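You operate a simulated robot arm through the tools that you are given. There is no shell and no other tool.

You run a simulated robot arm. Do the job below in one go: nothing can be reset, and whatever is moved stays where it is left.

JOB
Tint the can under the spouts as the order card says, then pull the tray out.
Fine: drip nothing, shut the valve.

The check looks at the end state, three seconds after you hand in, the way a careful person would. Anything else that was tipped, shoved, dropped, spilled or broken makes it a failure.

ROBOT AND FRAMES
A 7-joint arm with a two-finger parallel gripper, fixed in place. Base frame: the origin is on the floor under the middle of its stand, x ahead of it, y to its left, z up; the work surface is at about z = 85. Units: cm, rad, N and s.
It reaches about 114.7 cm from its shoulder. Its first joint turns from -2.897 to 2.897 rad. Payload 3.43 kg.
The TCP is the grasp point between the finger pads, 3 cm short of the fingertips. In the tool frame z runs along the fingers and y along their closing line. Largest opening 9.4 cm; finger width 2.8, thickness 1; the body of the gripper, 5 by 9.6 cm, starts 5.5 cm behind the TCP.
Orientation is told as [roll, pitch, yaw] about the base's x, y, z axes, in that order, counted from this pose: with the fingers straight down and closing along the base's y, the tool's x points along the base's -x, its y along +y and its z along -z.

CONTROLS
- The arm moves only by the tool drive_tool. Its argument "plan" is text: rows parted by semicolons, each of 7 numbers parted by spaces: the turn, a rotation vector about the tool's x, y, z in units of 4 degrees (1.0 is 4 degrees), then the shift along the tool's x, y, z in units of 20 mm (1.0 is 20 mm), then the finger opening in cm, from 0 to 9.4. In form: wx wy wz tx ty tz claw; .... A call has 1 to 20 rows; each row shifts and turns the commanded pose from where the row before left it, along the tool's axes as they then stand. A call with a number of a shift or a turn outside -1 to 1 is refused whole. Each row takes 0.2 s and may step no farther than 5 cm and 0.15 rad from the row before; otherwise, or with a gripper value out of range, the whole call is refused. A pose out of reach is approached as far as the arm can. The call stops where the force on the tool passes 40 N (or 10 N more than at its start, if that is more) or the arm is blocked; 0.2 s more then pass. The fingers move at their own pace (about 4.5 cm/s each) and stop on an object; they squeeze with about 42 N. The grip force told is the motor's: it shows also when the fingers shut on nothing. Time passes only in rows, and 0.2 s behind the last, so rows that do not move let the fingers close. It gives the time, the measured TCP pose, the force on the tool (base axes), the opening and the grip force at its end, in the units of the frame above (readings bear some noise), with the torque about the TCP (base axes, N m) and any sound that the robot's microphone picked up, and new pictures: "show" is both (left out), scene, wrist or none.
- Cameras (640 x 400 px; columns grow to the right, rows downward): "scene" is fixed at [39.95, -65.07, 175.26]; the picture's right is [0.98, -0.21, 0.00], its down [-0.08, -0.38, -0.92] and it looks along [0.19, 0.90, -0.39] (base axes); focal length 319 px, centre (320, 200). "wrist" rides on the gripper at [7.6, 1.4, -10.3] in the tool frame; the picture's right is [-0.18, 0.98, 0.00], its down [-0.75, -0.14, -0.64] and it looks along [-0.63, -0.12, 0.77] (tool axes); focal length 243 px, centre (320, 200). There is no depth. A picture from a camera that has moved, and an enlarged one, comes with that camera's place and axes in the base frame and with its lens.
- zoom(camera, box): a new picture of the part [left, top, right, bottom] of that camera's present view, enlarged. No time passes.
- sign_off(): hands the job in; it is judged then, once.

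Places have to be worked out from the pictures, the camera data and where the tool is seen. Open the gripper and draw the arm clear of the work before you hand the job in, unless the task says otherwise.

The tools are called after ">>>" as a command line: name --argument value ..., lists and objects as JSON in quotes. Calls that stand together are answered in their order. drive_tool: Moves the arm, as the interface text tells. Its arguments: {"type":"object","properties":{"plan":{"type":"string"},"show":{"type":"string","enum":["both","scene","wrist","none"]}},"required":["plan"]} The other tools are called the same way: zoom (camera, box) takes an enlarged picture of a part of a camera's view; sign_off () hands the job in.

At the start:

```text
clock: 0.0
ee_pos: [26.34, 38.6, 133.57]
orientation: [0.001, 0.0, -0.001]
wrist_force: [-0.1, 0.1, 0.6]
wrist_torque: [0.03, -0.02, 0.0]
grip_width: 9.39
finger_force: 0.0
```

scene: 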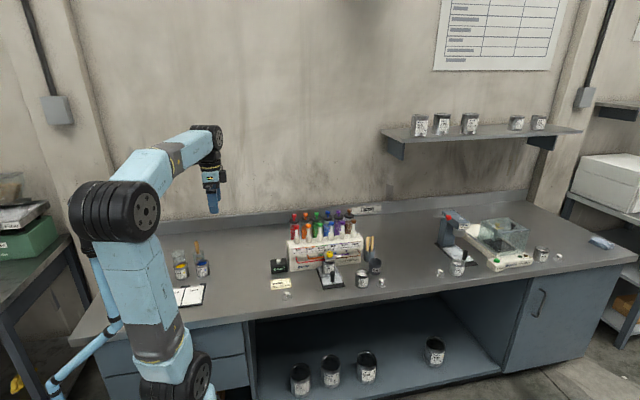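
wrist: 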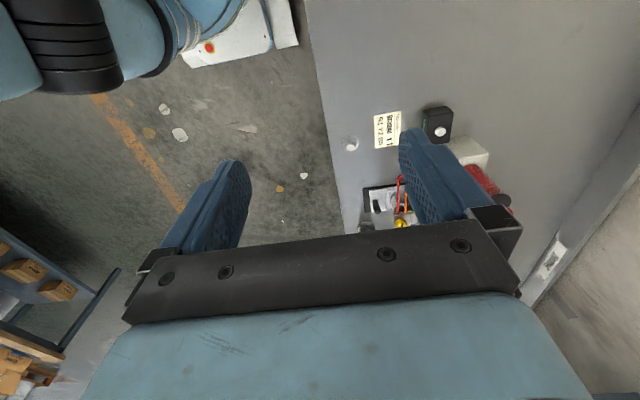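

I start by looking closely at the dispenser, the order card and surroundings in the scene view before moving anything.

>>> zoom --camera "scene" --box '[260, 200, 400, 300]'

>>> zoom --camera "scene" --box '[260, 250, 330, 300]'

>>> zoom --camera "wrist" --box '[320, 80, 540, 240]'

>>> zoom --camera "scene" --box '[420, 0, 580, 80]'

>>> zoom --camera "scene" --box '[420, 190, 580, 290]'

```text
4.00 times, centred on (330, 250) of scene
camera zoom: at [39.95, -65.07, 175.26], right [0.98, -0.21, 0.0], down [-0.08, -0.38, -0.92], along [0.19, 0.9, -0.39], focal length 1276 px, centre (280, 0)
```

zoom: 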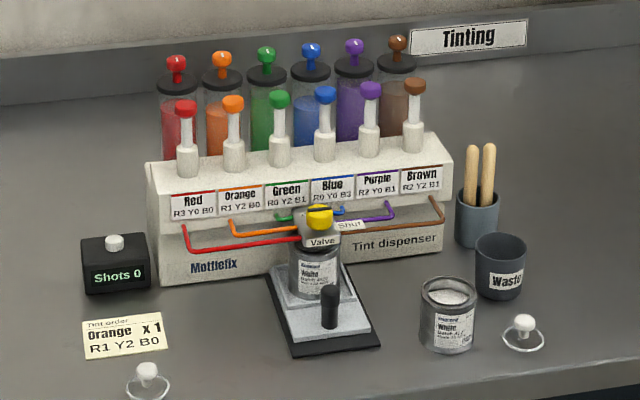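

```text
8.00 times, centred on (295, 275) of scene
camera zoom: at [39.95, -65.07, 175.26], right [0.98, -0.21, 0.0], down [-0.08, -0.38, -0.92], along [0.19, 0.9, -0.39], focal length 2552 px, centre (520, -400)
```

zoom: 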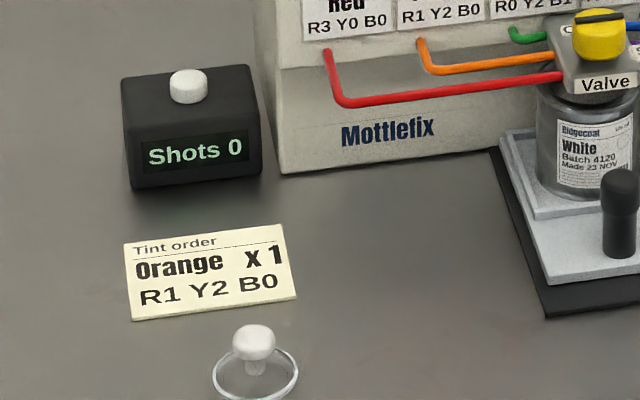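

```text
2.50 times, centred on (430, 160) of wrist
camera zoom: at [18.71, 40.12, 143.83], right [0.18, 0.98, 0.0], down [0.75, -0.14, 0.64], along [0.63, -0.12, -0.77], focal length 606 px, centre (45, 300)
```

zoom: 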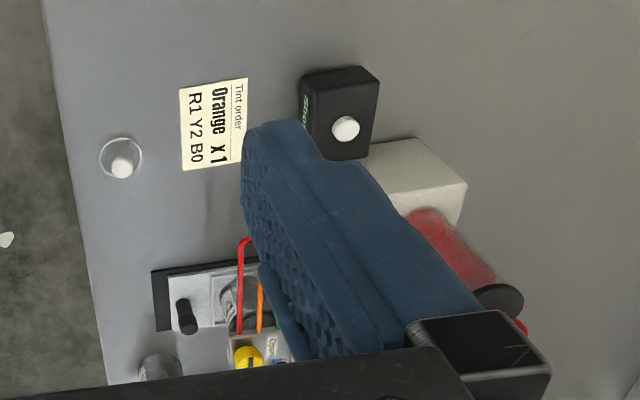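

```text
4.00 times, centred on (500, 40) of scene
camera zoom: at [39.95, -65.07, 175.26], right [0.98, -0.21, 0.0], down [-0.08, -0.38, -0.92], along [0.19, 0.9, -0.39], focal length 1276 px, centre (-400, 840)
```

zoom: 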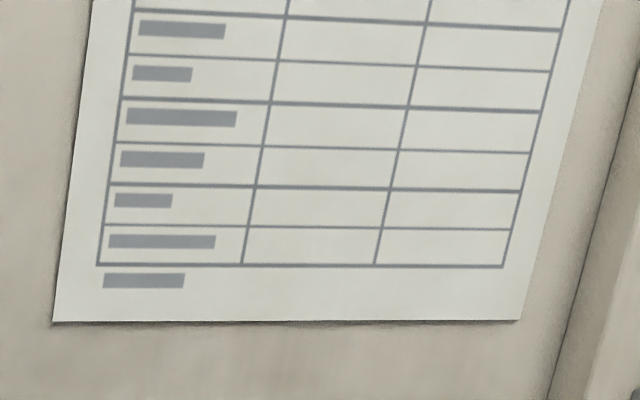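

```text
4.00 times, centred on (500, 240) of scene
camera zoom: at [39.95, -65.07, 175.26], right [0.98, -0.21, 0.0], down [-0.08, -0.38, -0.92], along [0.19, 0.9, -0.39], focal length 1276 px, centre (-400, 40)
```

zoom: 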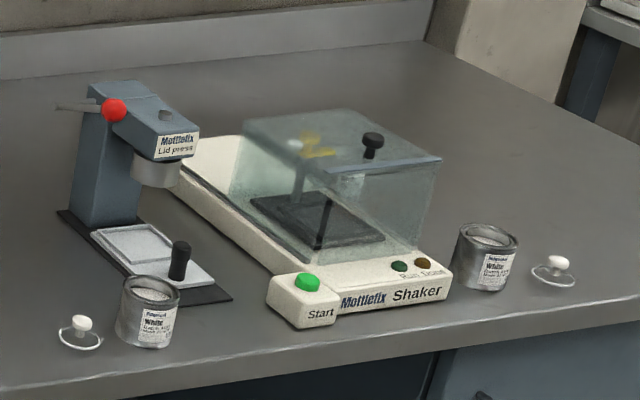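

The order reads Orange x1 (R1 Y2 B0). I want to see the pumps, valve and tray at highest magnification.

>>> zoom --camera "scene" --box '[285, 205, 341, 240]'

>>> zoom --camera "scene" --box '[315, 240, 371, 275]'

>>> zoom --camera "scene" --box '[315, 260, 371, 295]'

>>> zoom --camera "scene" --box '[325, 205, 397, 250]'

>>> zoom --camera "scene" --box '[160, 230, 240, 310]'

```text
11.43 times, centred on (313, 222) of scene
camera zoom: at [39.95, -65.07, 175.26], right [0.98, -0.21, 0.0], down [-0.08, -0.38, -0.92], along [0.19, 0.9, -0.39], focal length 3646 px, centre (400, -57)
```

zoom: 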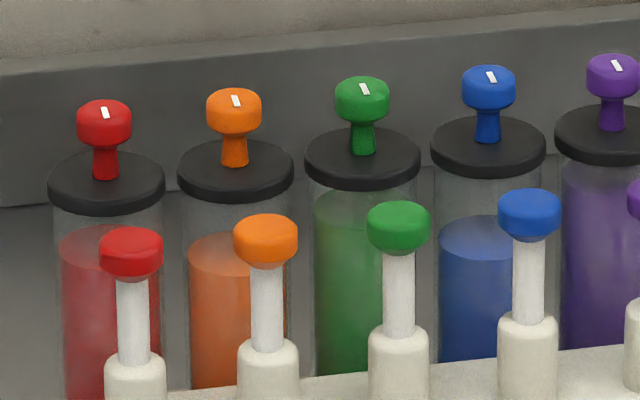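

```text
11.43 times, centred on (343, 258) of scene
camera zoom: at [39.95, -65.07, 175.26], right [0.98, -0.21, 0.0], down [-0.08, -0.38, -0.92], along [0.19, 0.9, -0.39], focal length 3646 px, centre (57, -457)
```

zoom: 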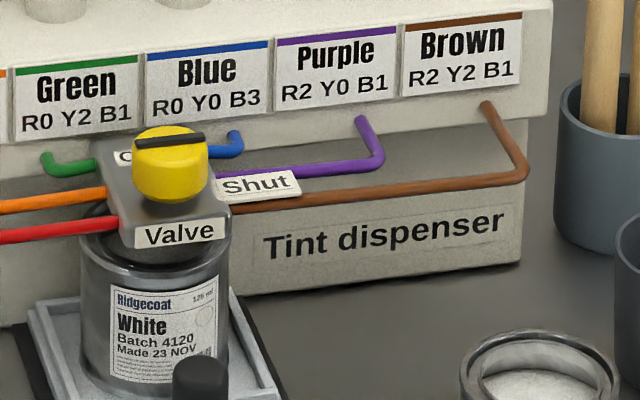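

```text
11.43 times, centred on (343, 278) of scene
camera zoom: at [39.95, -65.07, 175.26], right [0.98, -0.21, 0.0], down [-0.08, -0.38, -0.92], along [0.19, 0.9, -0.39], focal length 3646 px, centre (57, -686)
```

zoom: 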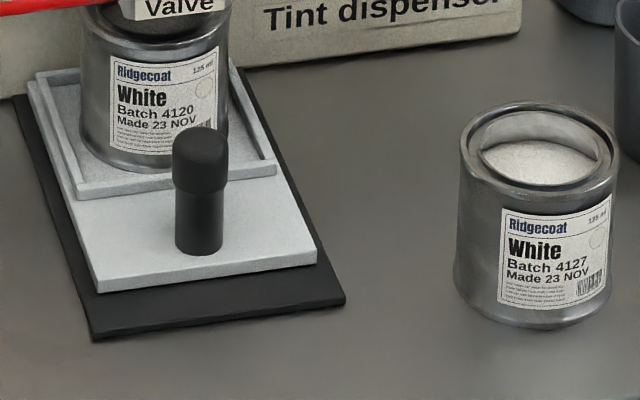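

```text
8.89 times, centred on (361, 228) of scene
camera zoom: at [39.95, -65.07, 175.26], right [0.98, -0.21, 0.0], down [-0.08, -0.38, -0.92], along [0.19, 0.9, -0.39], focal length 2836 px, centre (-44, -44)
```

zoom: 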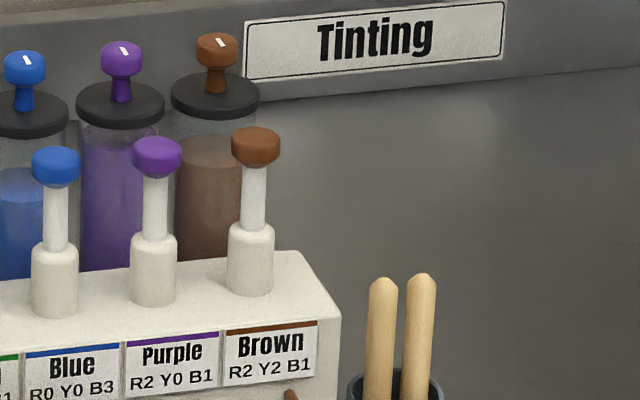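

```text
5.00 times, centred on (200, 270) of scene
camera zoom: at [39.95, -65.07, 175.26], right [0.98, -0.21, 0.0], down [-0.08, -0.38, -0.92], along [0.19, 0.9, -0.39], focal length 1595 px, centre (920, -150)
```

zoom: 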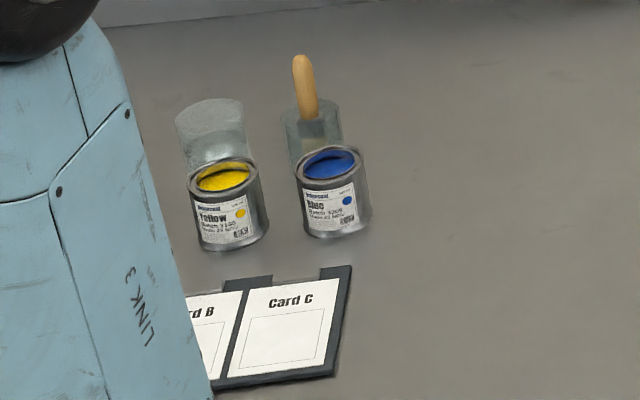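

The order is one shot of Orange; labels and tube colours agree. The counter shows 0. I place the valve knob near (69, 50, 100) and the dispenser front at y≈61.5, so I move the wrist camera closer over it, staying well above and in front, to see the valve's pointer.

>>> drive_tool --plan "0 0 0 -0.98 0.6 0.62 9.4;0 0 0 -0.98 0.6 0.62 9.4;0 0 0 -0.98 0.6 0.62 9.4;0 0 0 -0.98 0.6 0.62 9.4;0 0 0 -0.98 0.6 0.62 9.4;0 0 0 -0.98 0.6 0.62 9.4;0 0 0 -0.98 0.6 0.62 9.4;0 0 0 -0.98 0.6 0.62 9.4;0 0 0 -0.98 0.6 0.62 9.4;0 0 0 -0.98 0.6 0.62 9.4;0 0 0 -0.98 0.6 0.62 9.4;0 0 0 0 0 0 9.4"

```text
clock: 2.6
ee_pos: [47.93, 51.92, 119.83]
orientation: [0.0, 0.002, -0.001]
wrist_force: [-0.2, 0.0, -0.6]
wrist_torque: [0.02, 0.01, -0.01]
grip_width: 9.4
finger_force: 0.1
camera wrist: at [40.29, 53.34, 130.1], right [0.18, 0.98, 0.0], down [0.75, -0.14, 0.64], along [0.63, -0.12, -0.77], focal length 243 px, centre (320, 200)
```

scene: 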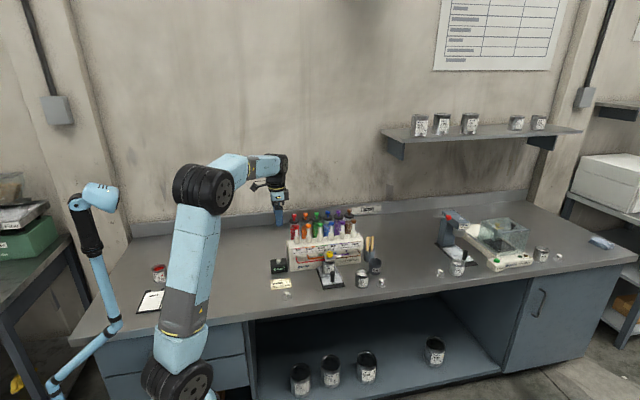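
wrist: 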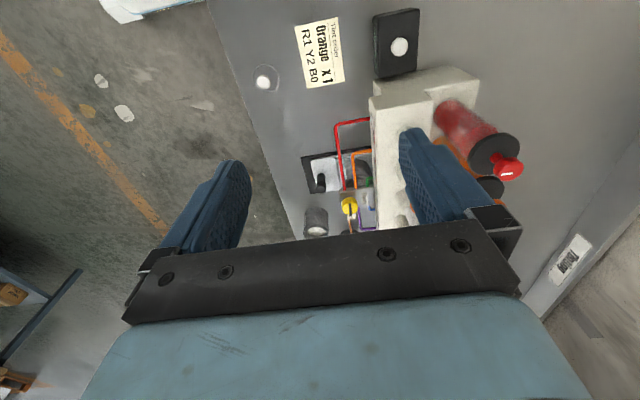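

Triangulating both views, the valve knob lies near (69.5, 53.2, 97.5). I zoom on the wrist view to read its pointer.

>>> zoom --camera "wrist" --box '[296, 120, 408, 240]'

>>> zoom --camera "scene" --box '[310, 240, 350, 270]'

```text
3.33 times, centred on (352, 180) of wrist
camera zoom: at [40.29, 53.34, 130.1], right [0.18, 0.98, 0.0], down [0.75, -0.14, 0.64], along [0.63, -0.12, -0.77], focal length 809 px, centre (213, 267)
```

zoom: 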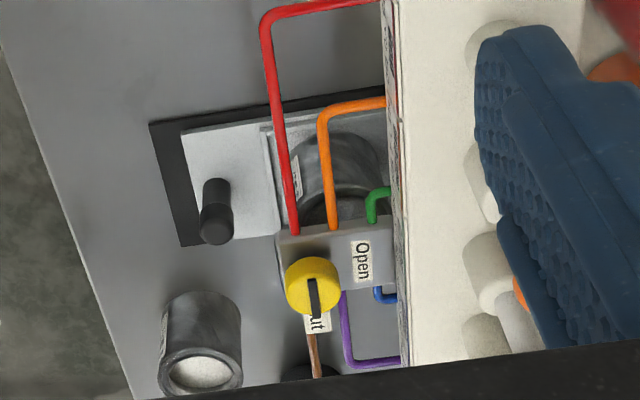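

```text
13.33 times, centred on (330, 255) of scene
camera zoom: at [39.95, -65.07, 175.26], right [0.98, -0.21, 0.0], down [-0.08, -0.38, -0.92], along [0.19, 0.9, -0.39], focal length 4253 px, centre (187, -533)
```

zoom: 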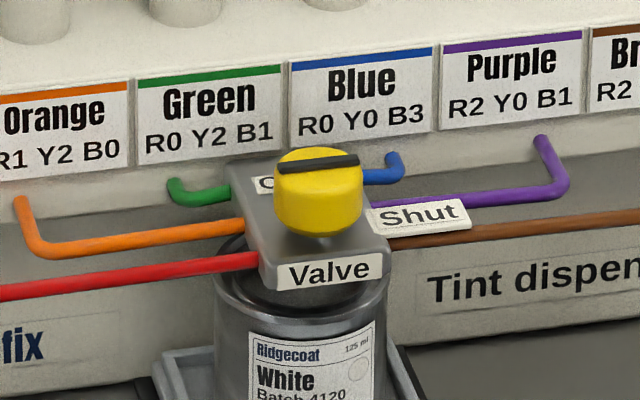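

The pointer bar points to +x at "Shut"; "Open" lies on the +y side, so opening is a quarter turn counter-clockwise from above. I move to about 12 cm above the knob to refine its position, keeping clear of the plungers behind.

>>> drive_tool --plan "0 0 0 -0.977 0.059 0.445 9.4;0 0 0 -0.977 0.059 0.445 9.4;0 0 0 -0.977 0.059 0.445 9.4;0 0 0 -0.977 0.059 0.445 9.4;0 0 0 -0.977 0.059 0.445 9.4;0 0 0 -0.977 0.059 0.445 9.4;0 0 0 -0.977 0.059 0.445 9.4;0 0 0 -0.977 0.059 0.445 9.4;0 0 0 -0.977 0.059 0.445 9.4;0 0 0 -0.977 0.059 0.445 9.4;0 0 0 -0.977 0.059 0.445 9.4;0 0 0 0 0 0 9.4"

```text
clock: 5.2
ee_pos: [69.4, 53.16, 110.3]
orientation: [-0.001, -0.002, 0.002]
wrist_force: [-0.7, 0.0, -0.3]
wrist_torque: [0.01, 0.03, -0.01]
grip_width: 9.41
finger_force: 0.1
camera wrist: at [61.85, 54.54, 120.47], right [0.18, 0.98, 0.0], down [0.75, -0.14, 0.64], along [0.63, -0.12, -0.77], focal length 243 px, centre (320, 200)
```

scene: 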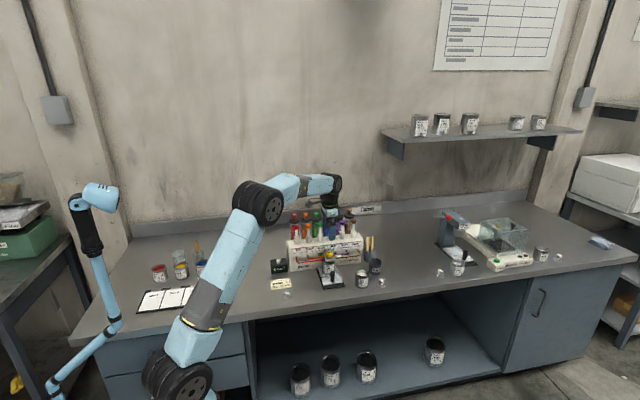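
wrist: 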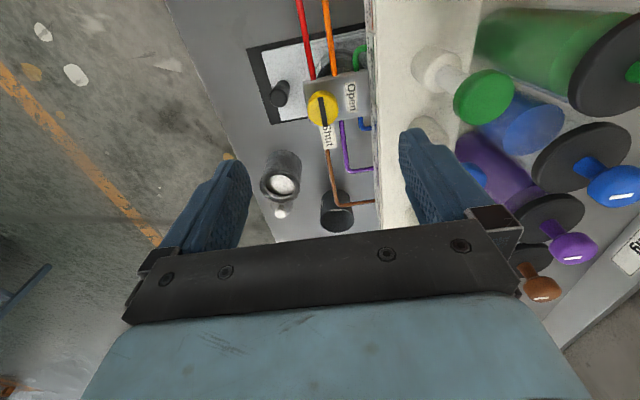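

The knob sits between the fingers as expected. I zoom to refine its centre and the orange plunger's place.

>>> zoom --camera "wrist" --box '[240, 30, 400, 130]'

>>> zoom --camera "scene" --box '[270, 200, 366, 260]'

```text
4.00 times, centred on (320, 80) of wrist
camera zoom: at [61.85, 54.54, 120.47], right [0.18, 0.98, 0.0], down [0.75, -0.14, 0.64], along [0.63, -0.12, -0.77], focal length 970 px, centre (320, 680)
```

zoom: 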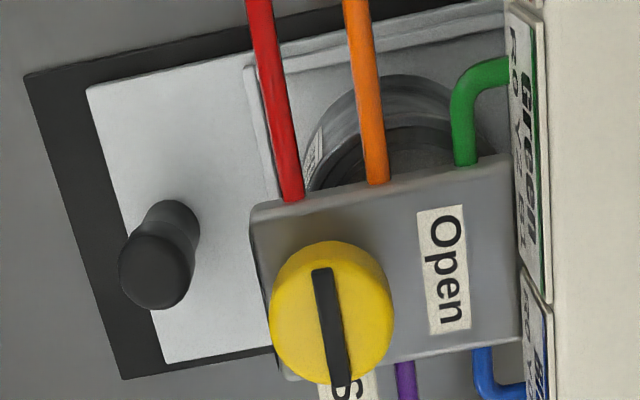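

```text
6.67 times, centred on (318, 230) of scene
camera zoom: at [39.95, -65.07, 175.26], right [0.98, -0.21, 0.0], down [-0.08, -0.38, -0.92], along [0.19, 0.9, -0.39], focal length 2127 px, centre (333, 0)
```

zoom: 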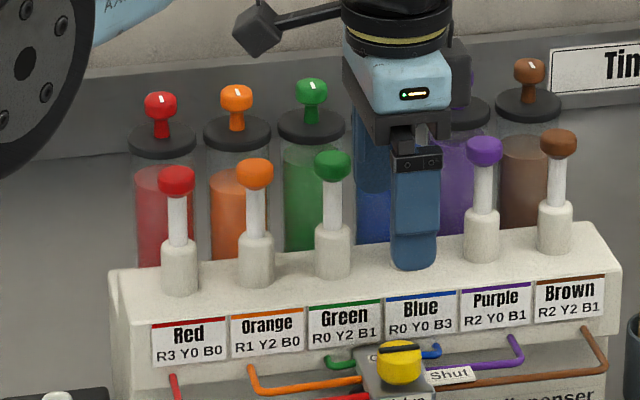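

The knob's bar is aligned with Shut; its centre is around (69.9, 53.3), top z≈97.5. I turn the tool a quarter turn counter-clockwise here in free air, both to test that the wrist allows it and to get a second, frontal view of knob and plungers.

>>> drive_tool --plan "0 0 -1 0 0 0 9.4;0 0 -1 0 0 0 9.4;0 0 -1 0 0 0 9.4;0 0 -1 0 0 0 9.4;0 0 -1 0 0 0 9.4;0 0 -1 0 0 0 9.4;0 0 -1 0 0 0 9.4;0 0 -1 0 0 0 9.4;0 0 -1 0 0 0 9.4;0 0 -1 0 0 0 9.4;0 0 -1 0 0 0 9.4;0 0 -1 0 0 0 9.4;0 0 -1 0 0 0 9.4;0 0 -1 0 0 0 9.4;0 0 -1 0 0 0 9.4;0 0 -1 0 0 0 9.4;0 0 -1 0 0 0 9.4;0 0 -1 0 0 0 9.4;0 0 -1 0 0 0 9.4;0 0 -1 0 0 0 9.4" --show "none"

>>> drive_tool --plan "0 0 -1 0 0 0 9.4;0 0 -1 0 0 0 9.4;0 0 -0.5 0 0 0 9.4;0 0 0 0 0 0 9.4"

```text
clock: 9.4
ee_pos: [69.32, 53.27, 110.24]
orientation: [0.0, 0.001, 1.398]
wrist_force: [0.2, -0.7, -0.4]
wrist_torque: [0.01, 0.0, 0.02]
grip_width: 9.41
finger_force: 0.0
```

```text
clock: 10.4
ee_pos: [69.5, 53.25, 110.26]
orientation: [0.0, 0.001, 1.572]
wrist_force: [0.9, -0.2, 0.0]
wrist_torque: [0.0, 0.02, 0.01]
grip_width: 9.4
finger_force: 0.2
camera wrist: at [67.97, 45.61, 120.41], right [-0.98, 0.18, 0.0], down [0.14, 0.75, 0.64], along [0.12, 0.63, -0.77], focal length 243 px, centre (320, 200)
```

scene: 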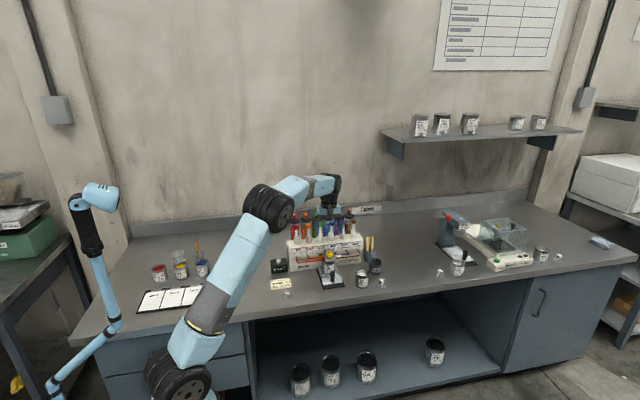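
wrist: 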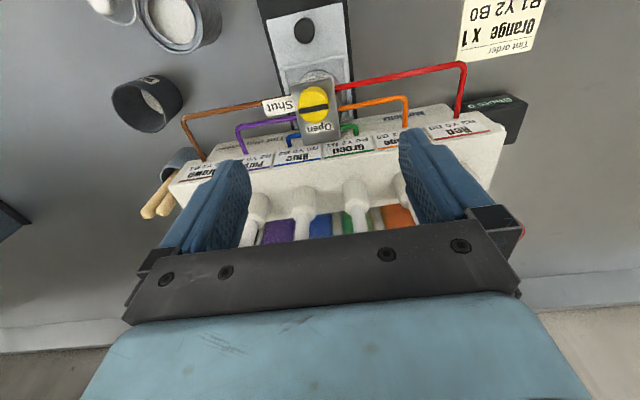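

>>> zoom --camera "wrist" --box '[240, 60, 400, 160]'

```text
4.00 times, centred on (320, 110) of wrist
camera zoom: at [67.97, 45.61, 120.41], right [-0.98, 0.18, 0.0], down [0.14, 0.75, 0.64], along [0.12, 0.63, -0.77], focal length 970 px, centre (320, 560)
```

zoom: 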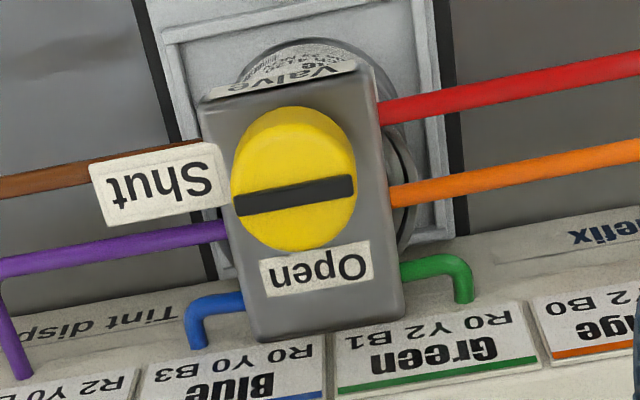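

From both views the knob centre is (70.05, 53.25) with its top at z≈97.8 and the block top near 95.8. The wrist can reach the quarter turn, so I turn back to yaw 0 to grip there.

>>> drive_tool --plan "0 0 1 0 0 0 9.4;0 0 1 0 0 0 9.4;0 0 1 0 0 0 9.4;0 0 1 0 0 0 9.4;0 0 1 0 0 0 9.4;0 0 1 0 0 0 9.4;0 0 1 0 0 0 9.4;0 0 1 0 0 0 9.4;0 0 1 0 0 0 9.4;0 0 1 0 0 0 9.4;0 0 1 0 0 0 9.4;0 0 1 0 0 0 9.4;0 0 1 0 0 0 9.4;0 0 1 0 0 0 9.4;0 0 1 0 0 0 9.4;0 0 1 0 0 0 9.4;0 0 1 0 0 0 9.4;0 0 1 0 0 0 9.4;0 0 1 0 0 0 9.4;0 0 1 0 0 0 9.4" --show "none"

>>> drive_tool --plan "0 0 1 0 0 0 5.5;0 0 1 0 0 0 5.5;0 0 0.5 0 0 0 5.5;0 0 0 -0.3 0 0.8 5.5;0 0 0 0 0 0.8 5.5;0 0 0 0 0 0.8 5.5;0 0 0 0 0 0.8 5.5;0 0 0 0 0 0.6 5.5;0 0 0 0 0 0 5.5"

```text
clock: 14.6
ee_pos: [69.48, 53.21, 110.23]
orientation: [-0.001, -0.001, 0.172]
wrist_force: [-0.2, 0.2, -0.8]
wrist_torque: [0.01, -0.02, 0.01]
grip_width: 9.42
finger_force: 0.0
```

```text
clock: 16.6
ee_pos: [69.8, 53.18, 102.51]
orientation: [0.0, -0.001, -0.001]
wrist_force: [-0.2, 0.2, -0.1]
wrist_torque: [0.01, 0.02, -0.01]
grip_width: 5.48
finger_force: 0.1
camera wrist: at [62.24, 54.62, 112.68], right [0.18, 0.98, 0.0], down [0.75, -0.14, 0.64], along [0.63, -0.12, -0.77], focal length 243 px, centre (320, 200)
```

scene: 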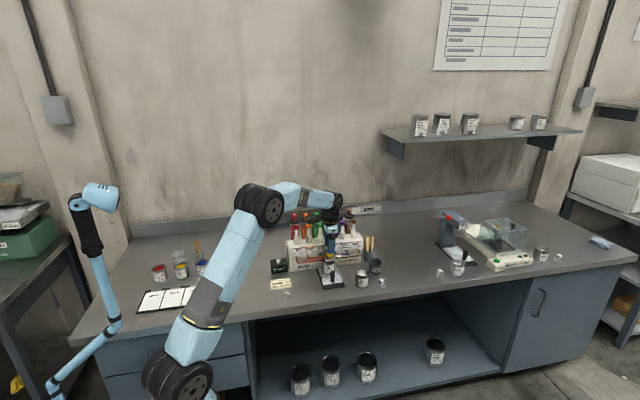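
wrist: 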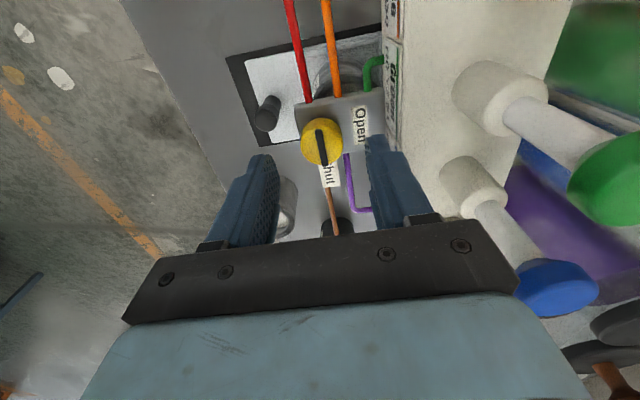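

The knob sits centred between the fingers. I zoom once more to fine-tune x before lowering.

>>> zoom --camera "wrist" --box '[260, 95, 388, 175]'

>>> zoom --camera "scene" --box '[302, 220, 366, 260]'

```text
5.00 times, centred on (324, 135) of wrist
camera zoom: at [62.24, 54.62, 112.68], right [0.18, 0.98, 0.0], down [0.75, -0.14, 0.64], along [0.63, -0.12, -0.77], focal length 1213 px, centre (300, 525)
```

zoom: 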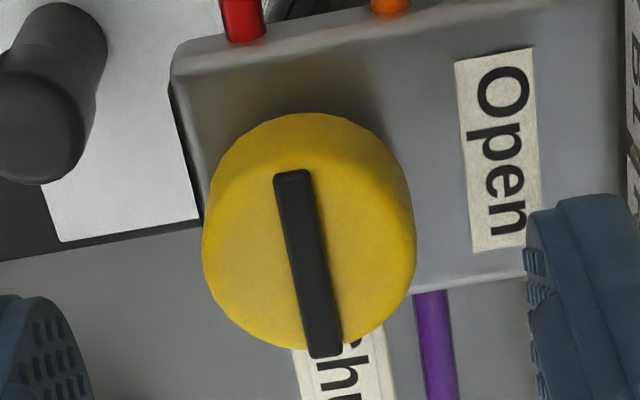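

```text
10.00 times, centred on (334, 240) of scene
camera zoom: at [39.95, -65.07, 175.26], right [0.98, -0.21, 0.0], down [-0.08, -0.38, -0.92], along [0.19, 0.9, -0.39], focal length 3190 px, centre (180, -200)
```

zoom: 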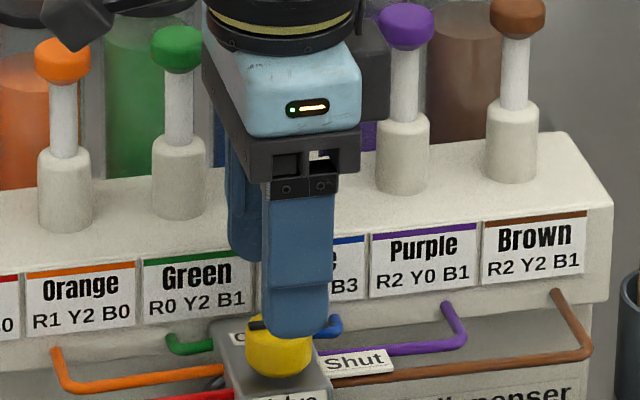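

The bar end reaches the rim toward Shut, confirming the pointer side. I nudge +0.15 cm in x, lower to TCP z≈99.4 (tips ~0.5 cm above the block) and close on the knob.

>>> drive_tool --plan "0 0 0 -0.08 0.05 0.5 5.5;0 0 0 0 0 0.5 5.5;0 0 0 0 0 0.3 5.5;0 0 0 0 0 0.25 5.5;0 0 0 0 0 0 5.5" --show "wrist"

```text
clock: 17.8
ee_pos: [70.07, 53.19, 99.49]
orientation: [0.001, 0.0, 0.002]
wrist_force: [-0.5, -0.1, -0.6]
wrist_torque: [0.0, -0.02, 0.01]
grip_width: 5.48
finger_force: 0.0
camera wrist: at [62.44, 54.66, 109.69], right [0.18, 0.98, 0.0], down [0.75, -0.14, 0.64], along [0.63, -0.12, -0.77], focal length 243 px, centre (320, 200)
```

wrist: 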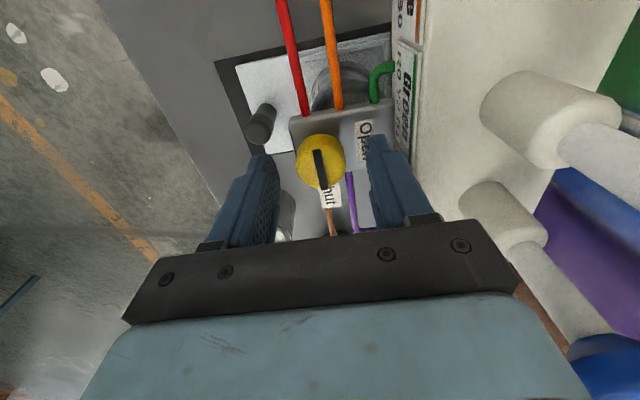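

The tips bracket the knob at the right height. I close the fingers on it.

>>> drive_tool --plan "0 0 0 0 0 0 2;0 0 0 0 0 0 2;0 0 0 0 0 0 2;0 0 0 0 0 0 2;0 0 0 0 0 0 2" --show "wrist"

```text
clock: 19.0
ee_pos: [69.98, 53.13, 99.62]
orientation: [-0.001, 0.0, 0.0]
wrist_force: [1.5, 6.1, -0.1]
wrist_torque: [0.31, -0.21, 0.0]
grip_width: 2.91
finger_force: 44.6
camera wrist: at [62.43, 54.71, 109.69], right [0.18, 0.98, 0.0], down [0.75, -0.14, 0.64], along [0.63, -0.12, -0.77], focal length 243 px, centre (320, 200)
```

wrist: 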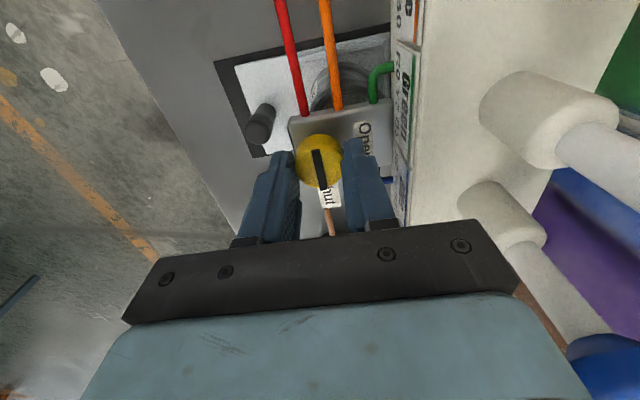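

Gripped at 2.91 cm, matching the knob. I now turn counter-clockwise 20° as a first check of direction.

>>> drive_tool --plan "0 0 0 0 0.06 0 2;0 0 -0.5 0 0 0 2;0 0 -1 0 0 0 2;0 0 -1 0 0 0 2;0 0 -1 0 0 0 2;0 0 -1 0 0 0 2;0 0 -0.5 0 0 0 2" --show "wrist"

```text
clock: 20.6
ee_pos: [70.03, 53.23, 99.5]
orientation: [0.0, 0.001, 0.35]
wrist_force: [-21.5, -22.2, -8.0]
wrist_torque: [-0.65, 1.0, 0.0]
grip_width: 2.92
finger_force: 45.0
camera wrist: at [62.44, 52.05, 109.71], right [-0.16, 0.99, 0.0], down [0.76, 0.13, 0.64], along [0.63, 0.1, -0.77], focal length 243 px, centre (320, 200)
```

wrist: 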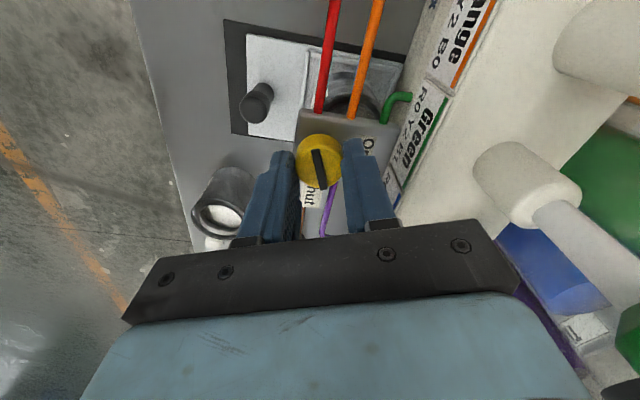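

The knob follows, pointer rotating toward Open, but a sideways force of ~30 N toward (-x,-y) shows the tool is slightly off axis. I ease the tool that way a little and read the response.

>>> drive_tool --plan "0 0 0 0.04 -0.02 0 2;0 0 0 0 0 0 2" --show "none"

```text
clock: 21.2
ee_pos: [70.02, 53.27, 99.57]
orientation: [0.0, 0.002, 0.348]
wrist_force: [-14.8, -12.3, -13.5]
wrist_torque: [-0.21, 0.61, -0.02]
grip_width: 2.93
finger_force: 45.3
```

The force dropped about a third; I continue easing in the same direction and slightly down.

>>> drive_tool --plan "0 0 0 0.035 -0.01 0.02 2;0 0 0 0.035 -0.01 0.02 2;0 0 0 0 0 0 2" --show "none"

```text
clock: 22.0
ee_pos: [70.16, 53.43, 99.53]
orientation: [0.003, -0.005, 0.347]
wrist_force: [6.1, 3.0, 1.7]
wrist_torque: [0.01, 0.14, -0.02]
grip_width: 2.92
finger_force: 45.3
```

Side force is nearly zero now. I continue turning another 24° in the same sense.

>>> drive_tool --plan "0 0 -1 0 0 0 2;0 0 -1 0 0 0 2;0 0 -1 0 0 0 2;0 0 -1 0 0 0 2;0 0 -1 0 0 0 2;0 0 -1 0 0 0 2;0 0 0 0 0 0 2" --show "none"

```text
clock: 23.6
ee_pos: [69.92, 53.48, 99.38]
orientation: [0.003, 0.0, 0.768]
wrist_force: [24.7, 12.3, 15.3]
wrist_torque: [0.26, -0.78, 0.01]
grip_width: 2.9
finger_force: 44.8
```

The side force grew again to (25, 12, 15); I ease the tool that way before going on.

>>> drive_tool --plan "0 0 0 -0.039 -0.01 -0.018 2;0 0 0 -0.039 -0.01 -0.018 2;0 0 0 0 0 0 2" --show "wrist"

```text
clock: 24.4
ee_pos: [69.98, 53.25, 99.54]
orientation: [-0.001, 0.003, 0.769]
wrist_force: [4.2, -2.5, 5.1]
wrist_torque: [0.39, -0.6, -0.03]
grip_width: 2.91
finger_force: 44.8
camera wrist: at [63.57, 49.04, 109.68], right [-0.55, 0.83, 0.0], down [0.64, 0.42, 0.64], along [0.53, 0.35, -0.77], focal length 243 px, centre (320, 200)
```

wrist: 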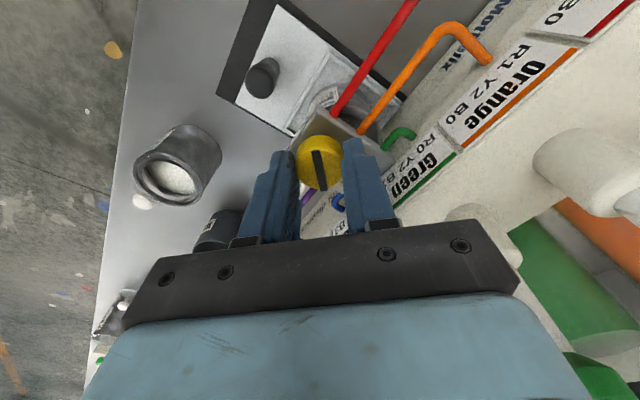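

The knob is at 44°. I continue another 24°.

>>> drive_tool --plan "0 0 -1 0 0 0 2;0 0 -1 0 0 0 2;0 0 -1 0 0 0 2;0 0 -1 0 0 0 2;0 0 -1 0 0 0 2;0 0 -1 0 0 0 2;0 0 0 0 0 0 2" --show "none"

```text
clock: 26.0
ee_pos: [70.03, 53.26, 99.41]
orientation: [0.002, 0.001, 1.187]
wrist_force: [-13.8, -21.3, -16.3]
wrist_torque: [-0.68, 0.21, -0.02]
grip_width: 2.9
finger_force: 44.5
```

Force is (-14, -21, -16); I ease and finish the remaining ~22° of the quarter turn.

>>> drive_tool --plan "0 0 0 0.035 0.008 0.015 2;0 0 0 0.035 0.008 0.015 2;0 0 -1 0 0 0 2;0 0 -1 0 0 0 2;0 0 -1 0 0 0 2;0 0 0 0 0 0 2" --show "wrist"

```text
clock: 27.4
ee_pos: [69.98, 53.27, 99.44]
orientation: [0.001, -0.001, 1.398]
wrist_force: [-2.5, -1.0, -8.4]
wrist_torque: [-0.33, 0.09, 0.01]
grip_width: 2.92
finger_force: 44.6
camera wrist: at [67.29, 46.02, 109.66], right [-0.94, 0.35, 0.0], down [0.27, 0.72, 0.64], along [0.23, 0.6, -0.77], focal length 243 px, centre (320, 200)
```

wrist: 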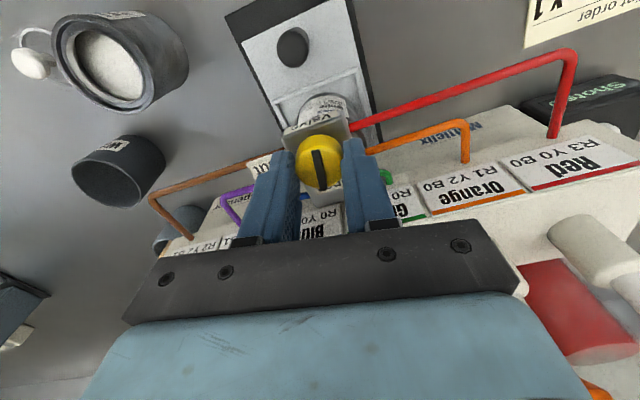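

At 80° with little force. I turn the last 10° to line up with Open.

>>> drive_tool --plan "0 0 -1 0 0 0 2;0 0 -1 0 0 0 2;0 0 -0.5 0 0 0 2;0 0 0 0 0 0 2;0 0 0 0 0 0 2" --show "wrist"

```text
clock: 28.6
ee_pos: [69.91, 53.37, 99.51]
orientation: [-0.001, 0.0, 1.57]
wrist_force: [2.7, 2.2, -1.8]
wrist_torque: [1.35, -0.11, 0.01]
grip_width: 2.94
finger_force: 45.1
camera wrist: at [68.59, 45.67, 109.67], right [-0.98, 0.18, 0.0], down [0.14, 0.75, 0.64], along [0.12, 0.63, -0.77], focal length 243 px, centre (320, 200)
```

wrist: 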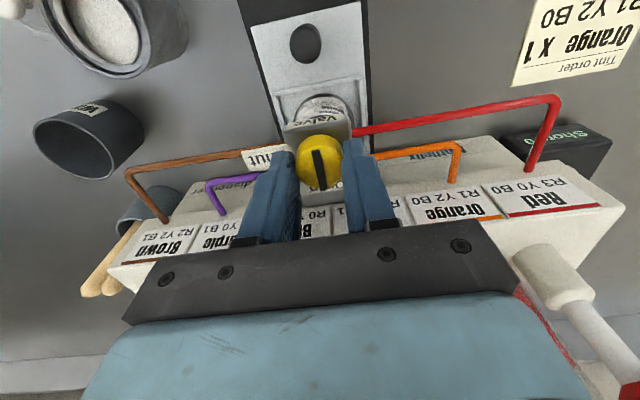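

The knob has turned 90° with the gripper. I release and rise straight up to check the pointer against Open.

>>> drive_tool --plan "0 0 0 0 0 0 5.5;0 0 0 0 0 0 5.5;0 0 0 0 0 0 5.5;0 0 0 0 0 -0.5 5.5;0 0 0 0 0 -1 5.5;0 0 0 0 0 -1 5.5;0 0 0 0 0 -1 5.5;0 0 0 0 0 -1 5.5;0 0 0 0 0 -1 5.5;0 0 0 0 0 -1 5.5;0 0 0 0 0 -1 5.5;0 0 0 0 0 -1 5.5;0 0 0 0 0 -1 5.5;0 0 0 0 0 0 5.5"

```text
clock: 31.6
ee_pos: [70.13, 53.37, 118.5]
orientation: [-0.001, 0.0, 1.572]
wrist_force: [0.2, -0.6, 0.3]
wrist_torque: [0.02, -0.04, 0.02]
grip_width: 5.5
finger_force: 0.0
camera wrist: at [68.76, 45.71, 128.66], right [-0.98, 0.18, 0.0], down [0.14, 0.75, 0.64], along [0.12, 0.63, -0.77], focal length 243 px, centre (320, 200)
```

scene: 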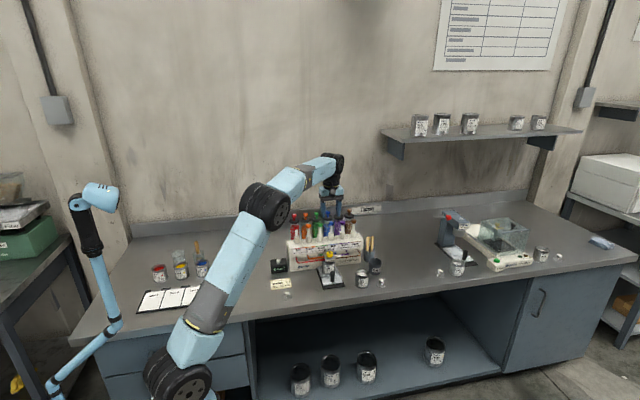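
wrist: 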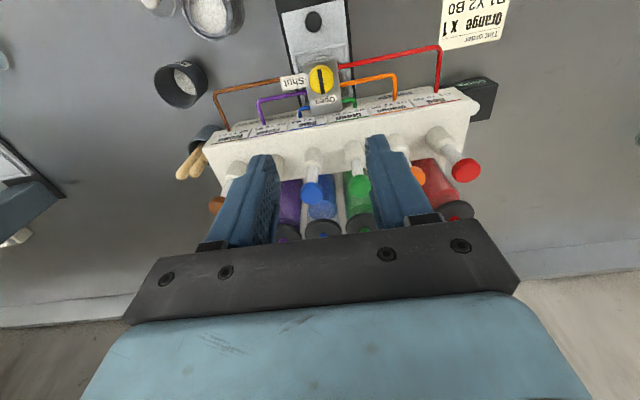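

>>> zoom --camera "wrist" --box '[272, 50, 368, 110]'

>>> zoom --camera "wrist" --box '[340, 100, 500, 240]'

>>> zoom --camera "scene" --box '[260, 190, 372, 290]'

```text
6.67 times, centred on (320, 80) of wrist
camera zoom: at [68.76, 45.71, 128.66], right [-0.98, 0.18, 0.0], down [0.14, 0.75, 0.64], along [0.12, 0.63, -0.77], focal length 1618 px, centre (320, 1000)
```

zoom: 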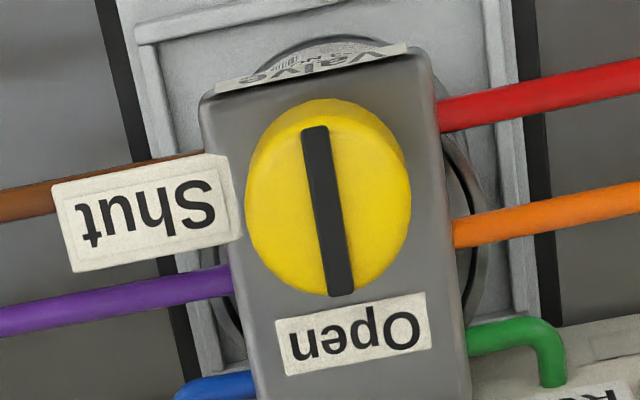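

```text
2.86 times, centred on (420, 170) of wrist
camera zoom: at [68.76, 45.71, 128.66], right [-0.98, 0.18, 0.0], down [0.14, 0.75, 0.64], along [0.12, 0.63, -0.77], focal length 693 px, centre (34, 286)
```

zoom: 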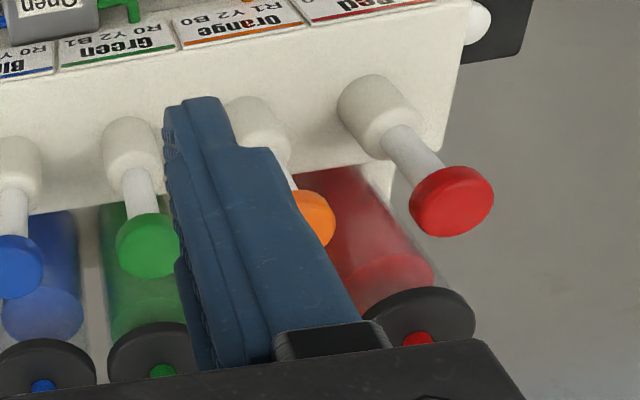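

```text
4.00 times, centred on (316, 240) of scene
camera zoom: at [39.95, -65.07, 175.26], right [0.98, -0.21, 0.0], down [-0.08, -0.38, -0.92], along [0.19, 0.9, -0.39], focal length 1276 px, centre (336, 40)
```

zoom: 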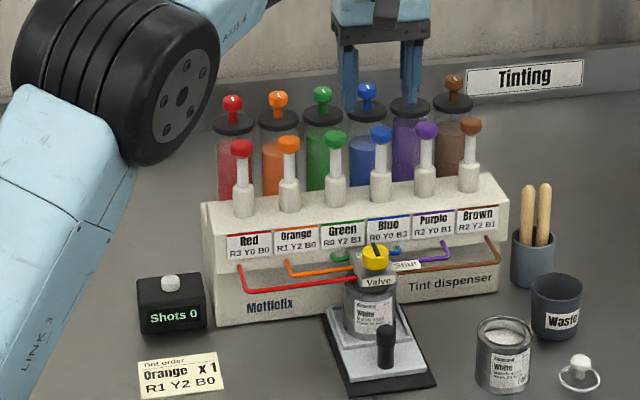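

The pointer is squarely on Open, counter still 0. I estimate the orange plunger cap at about (61.4, 62.7, top ~107.6); I close the fingers and move high above it to refine before pressing.

>>> drive_tool --plan "0 0 0 -0.78 0.73 -0.04 0;0 0 0 -0.78 0.73 -0.04 0;0 0 0 -0.78 0.73 -0.04 0;0 0 0 -0.78 0.73 -0.04 0;0 0 0 -0.78 0.73 -0.04 0;0 0 0 -0.78 0.73 -0.04 0;0 0 0 0 0 0 0;0 0 0 0 0 0 0"

```text
clock: 33.4
ee_pos: [61.37, 62.67, 118.84]
orientation: [0.001, 0.0, 1.571]
wrist_force: [0.5, 0.3, -0.3]
wrist_torque: [-0.04, 0.03, -0.02]
grip_width: 0.0
finger_force: 33.0
camera wrist: at [59.98, 55.06, 129.02], right [-0.98, 0.18, 0.0], down [0.14, 0.75, 0.64], along [0.12, 0.63, -0.77], focal length 243 px, centre (320, 200)
```

scene: 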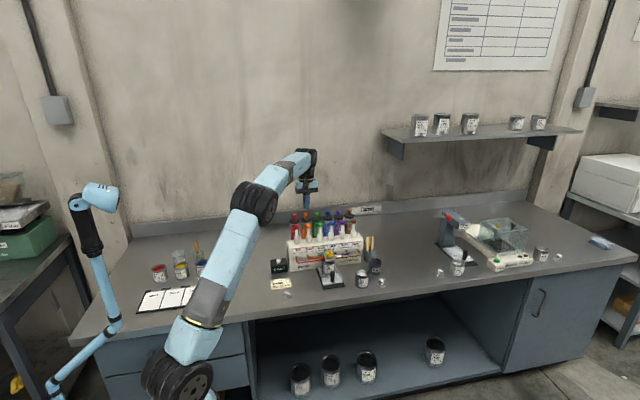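
wrist: 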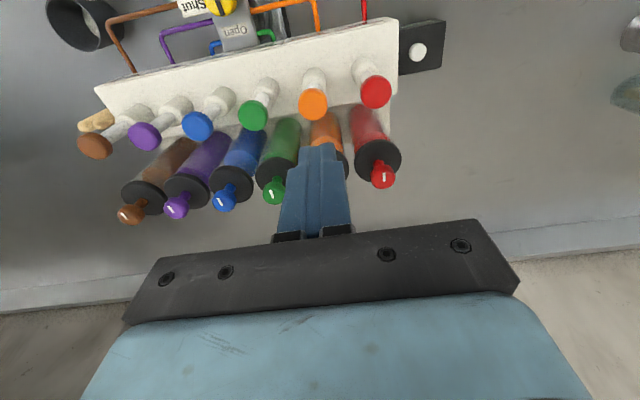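

>>> zoom --camera "wrist" --box '[230, 50, 410, 200]'

>>> zoom --camera "scene" --box '[270, 180, 350, 240]'

```text
2.67 times, centred on (320, 125) of wrist
camera zoom: at [59.98, 55.06, 129.02], right [-0.98, 0.18, 0.0], down [0.14, 0.75, 0.64], along [0.12, 0.63, -0.77], focal length 647 px, centre (320, 400)
```

zoom: 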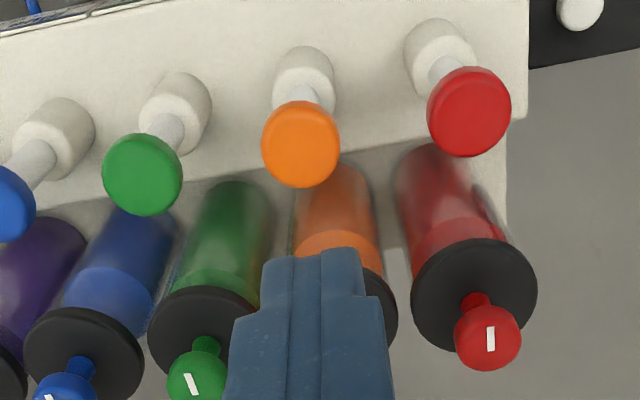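

```text
6.67 times, centred on (310, 210) of scene
camera zoom: at [39.95, -65.07, 175.26], right [0.98, -0.21, 0.0], down [-0.08, -0.38, -0.92], along [0.19, 0.9, -0.39], focal length 2127 px, centre (387, 133)
```

zoom: 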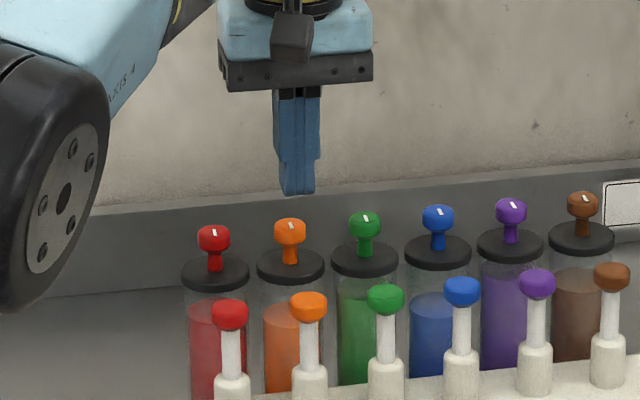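

Three caps give a consistent 5.36 cm pitch, putting the orange cap at (61.95, 62.15), top z≈107.6. I shift over and descend to about 1 cm above it.

>>> drive_tool --plan "0 0 0 0.25 -0.29 0 0;0 0 0 0 0 0.8 0;0 0 0 0 0 0.8 0;0 0 0 0 0 0.8 0;0 0 0 0 0 0.8 0;0 0 0 0 0 0.4 0;0 0 0 0 0 0 0"

```text
clock: 35.0
ee_pos: [61.74, 62.25, 111.79]
orientation: [0.002, 0.001, 1.572]
wrist_force: [0.2, 0.3, 0.2]
wrist_torque: [-0.01, 0.02, -0.01]
grip_width: 0.0
finger_force: 33.0
camera wrist: at [60.4, 54.58, 121.89], right [-0.98, 0.18, 0.0], down [0.14, 0.75, 0.64], along [0.12, 0.63, -0.77], focal length 243 px, centre (320, 200)
```

scene: 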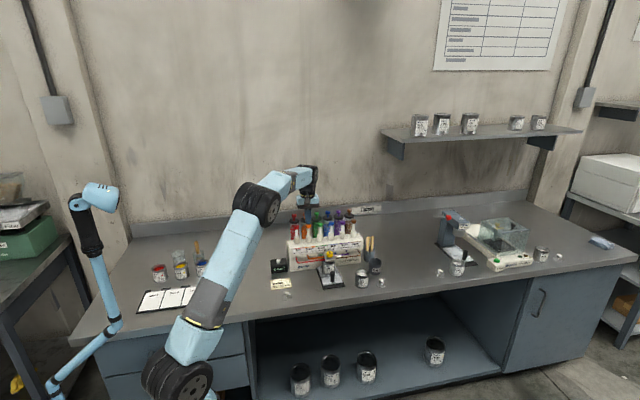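
wrist: 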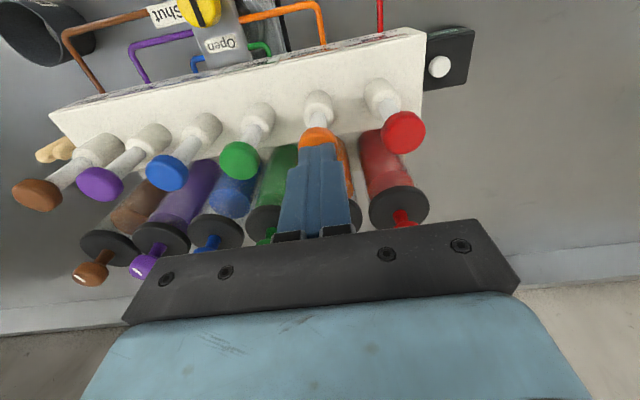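

>>> zoom --camera "scene" --box '[280, 190, 344, 240]'

>>> zoom --camera "wrist" --box '[270, 100, 370, 170]'

```text
8.00 times, centred on (312, 215) of scene
camera zoom: at [39.95, -65.07, 175.26], right [0.98, -0.21, 0.0], down [-0.08, -0.38, -0.92], along [0.19, 0.9, -0.39], focal length 2552 px, centre (384, 80)
```

zoom: 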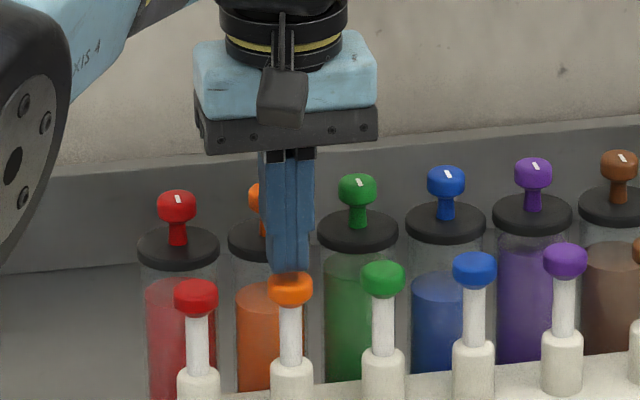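

```text
5.71 times, centred on (320, 135) of wrist
camera zoom: at [60.4, 54.58, 121.89], right [-0.98, 0.18, 0.0], down [0.14, 0.75, 0.64], along [0.12, 0.63, -0.77], focal length 1386 px, centre (320, 571)
```

zoom: 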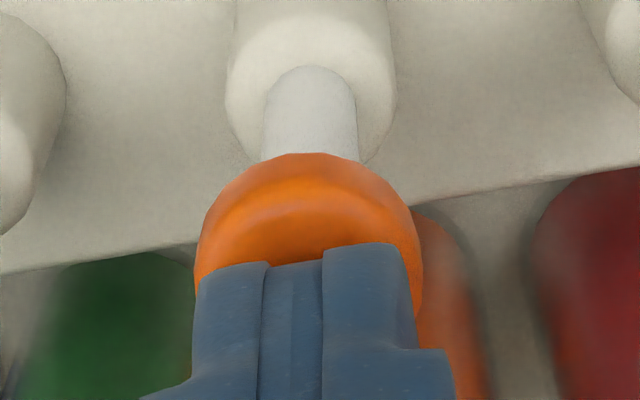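

The closed tips are centred over the orange cap with about 1 cm gap. I lower gently until contact registers.

>>> drive_tool --plan "0 0 0 0 0 0.2 0;0 0 0 0 0 0.2 0;0 0 0 0 0 0.15 0;0 0 0 0 0 0.1 0;0 0 0 0 0 0.1 0" --show "none"

```text
clock: 36.2
ee_pos: [61.83, 62.18, 110.33]
orientation: [0.001, -0.001, 1.572]
wrist_force: [-2.6, 0.8, 3.1]
wrist_torque: [-0.03, 0.03, -0.01]
grip_width: 0.01
finger_force: 33.3
```

Contact at tip z≈107.3 with 3 N. I press the plunger steadily 1.8 cm and check the force and counter.

>>> drive_tool --plan "0 0 0 0 0 0.15 0;0 0 0 0 0 0.15 0;0 0 0 0 0 0.15 0;0 0 0 0 0 0.15 0;0 0 0 0 0 0.15 0;0 0 0 0 0 0.15 0;0 0 0 0 0 0 0"

```text
clock: 37.6
ee_pos: [61.81, 62.1, 109.21]
orientation: [-0.006, -0.009, 1.57]
wrist_force: [-3.9, -4.9, 14.3]
wrist_torque: [-0.35, 0.12, -0.01]
grip_width: 0.0
finger_force: 32.6
stopped in row 7: the force on the tool passed its limit at 43 N (the readings are from after the stop); the commanded pose is now the measured one
camera wrist: at [60.33, 54.4, 119.25], right [-0.98, 0.18, 0.0], down [0.14, 0.75, 0.65], along [0.12, 0.64, -0.76], focal length 243 px, centre (320, 200)
```

scene: 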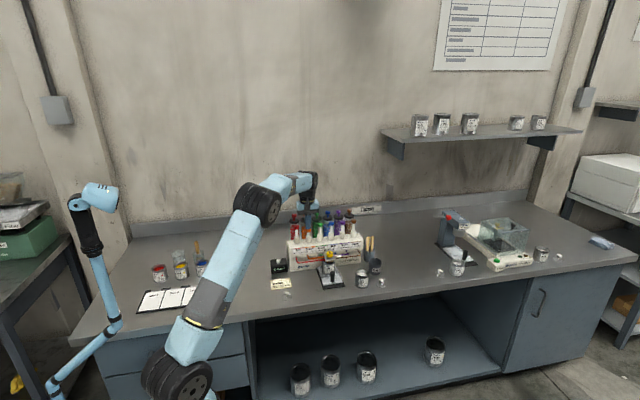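
wrist: 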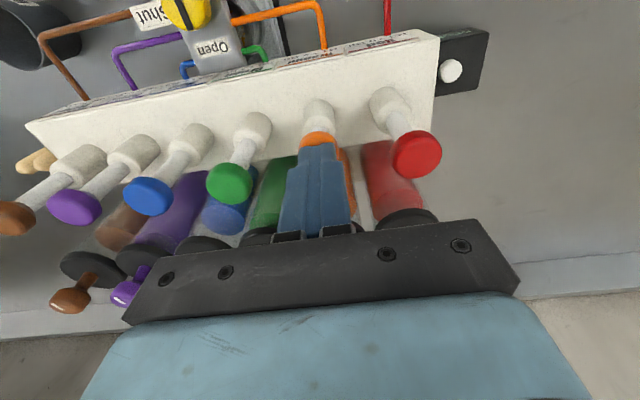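

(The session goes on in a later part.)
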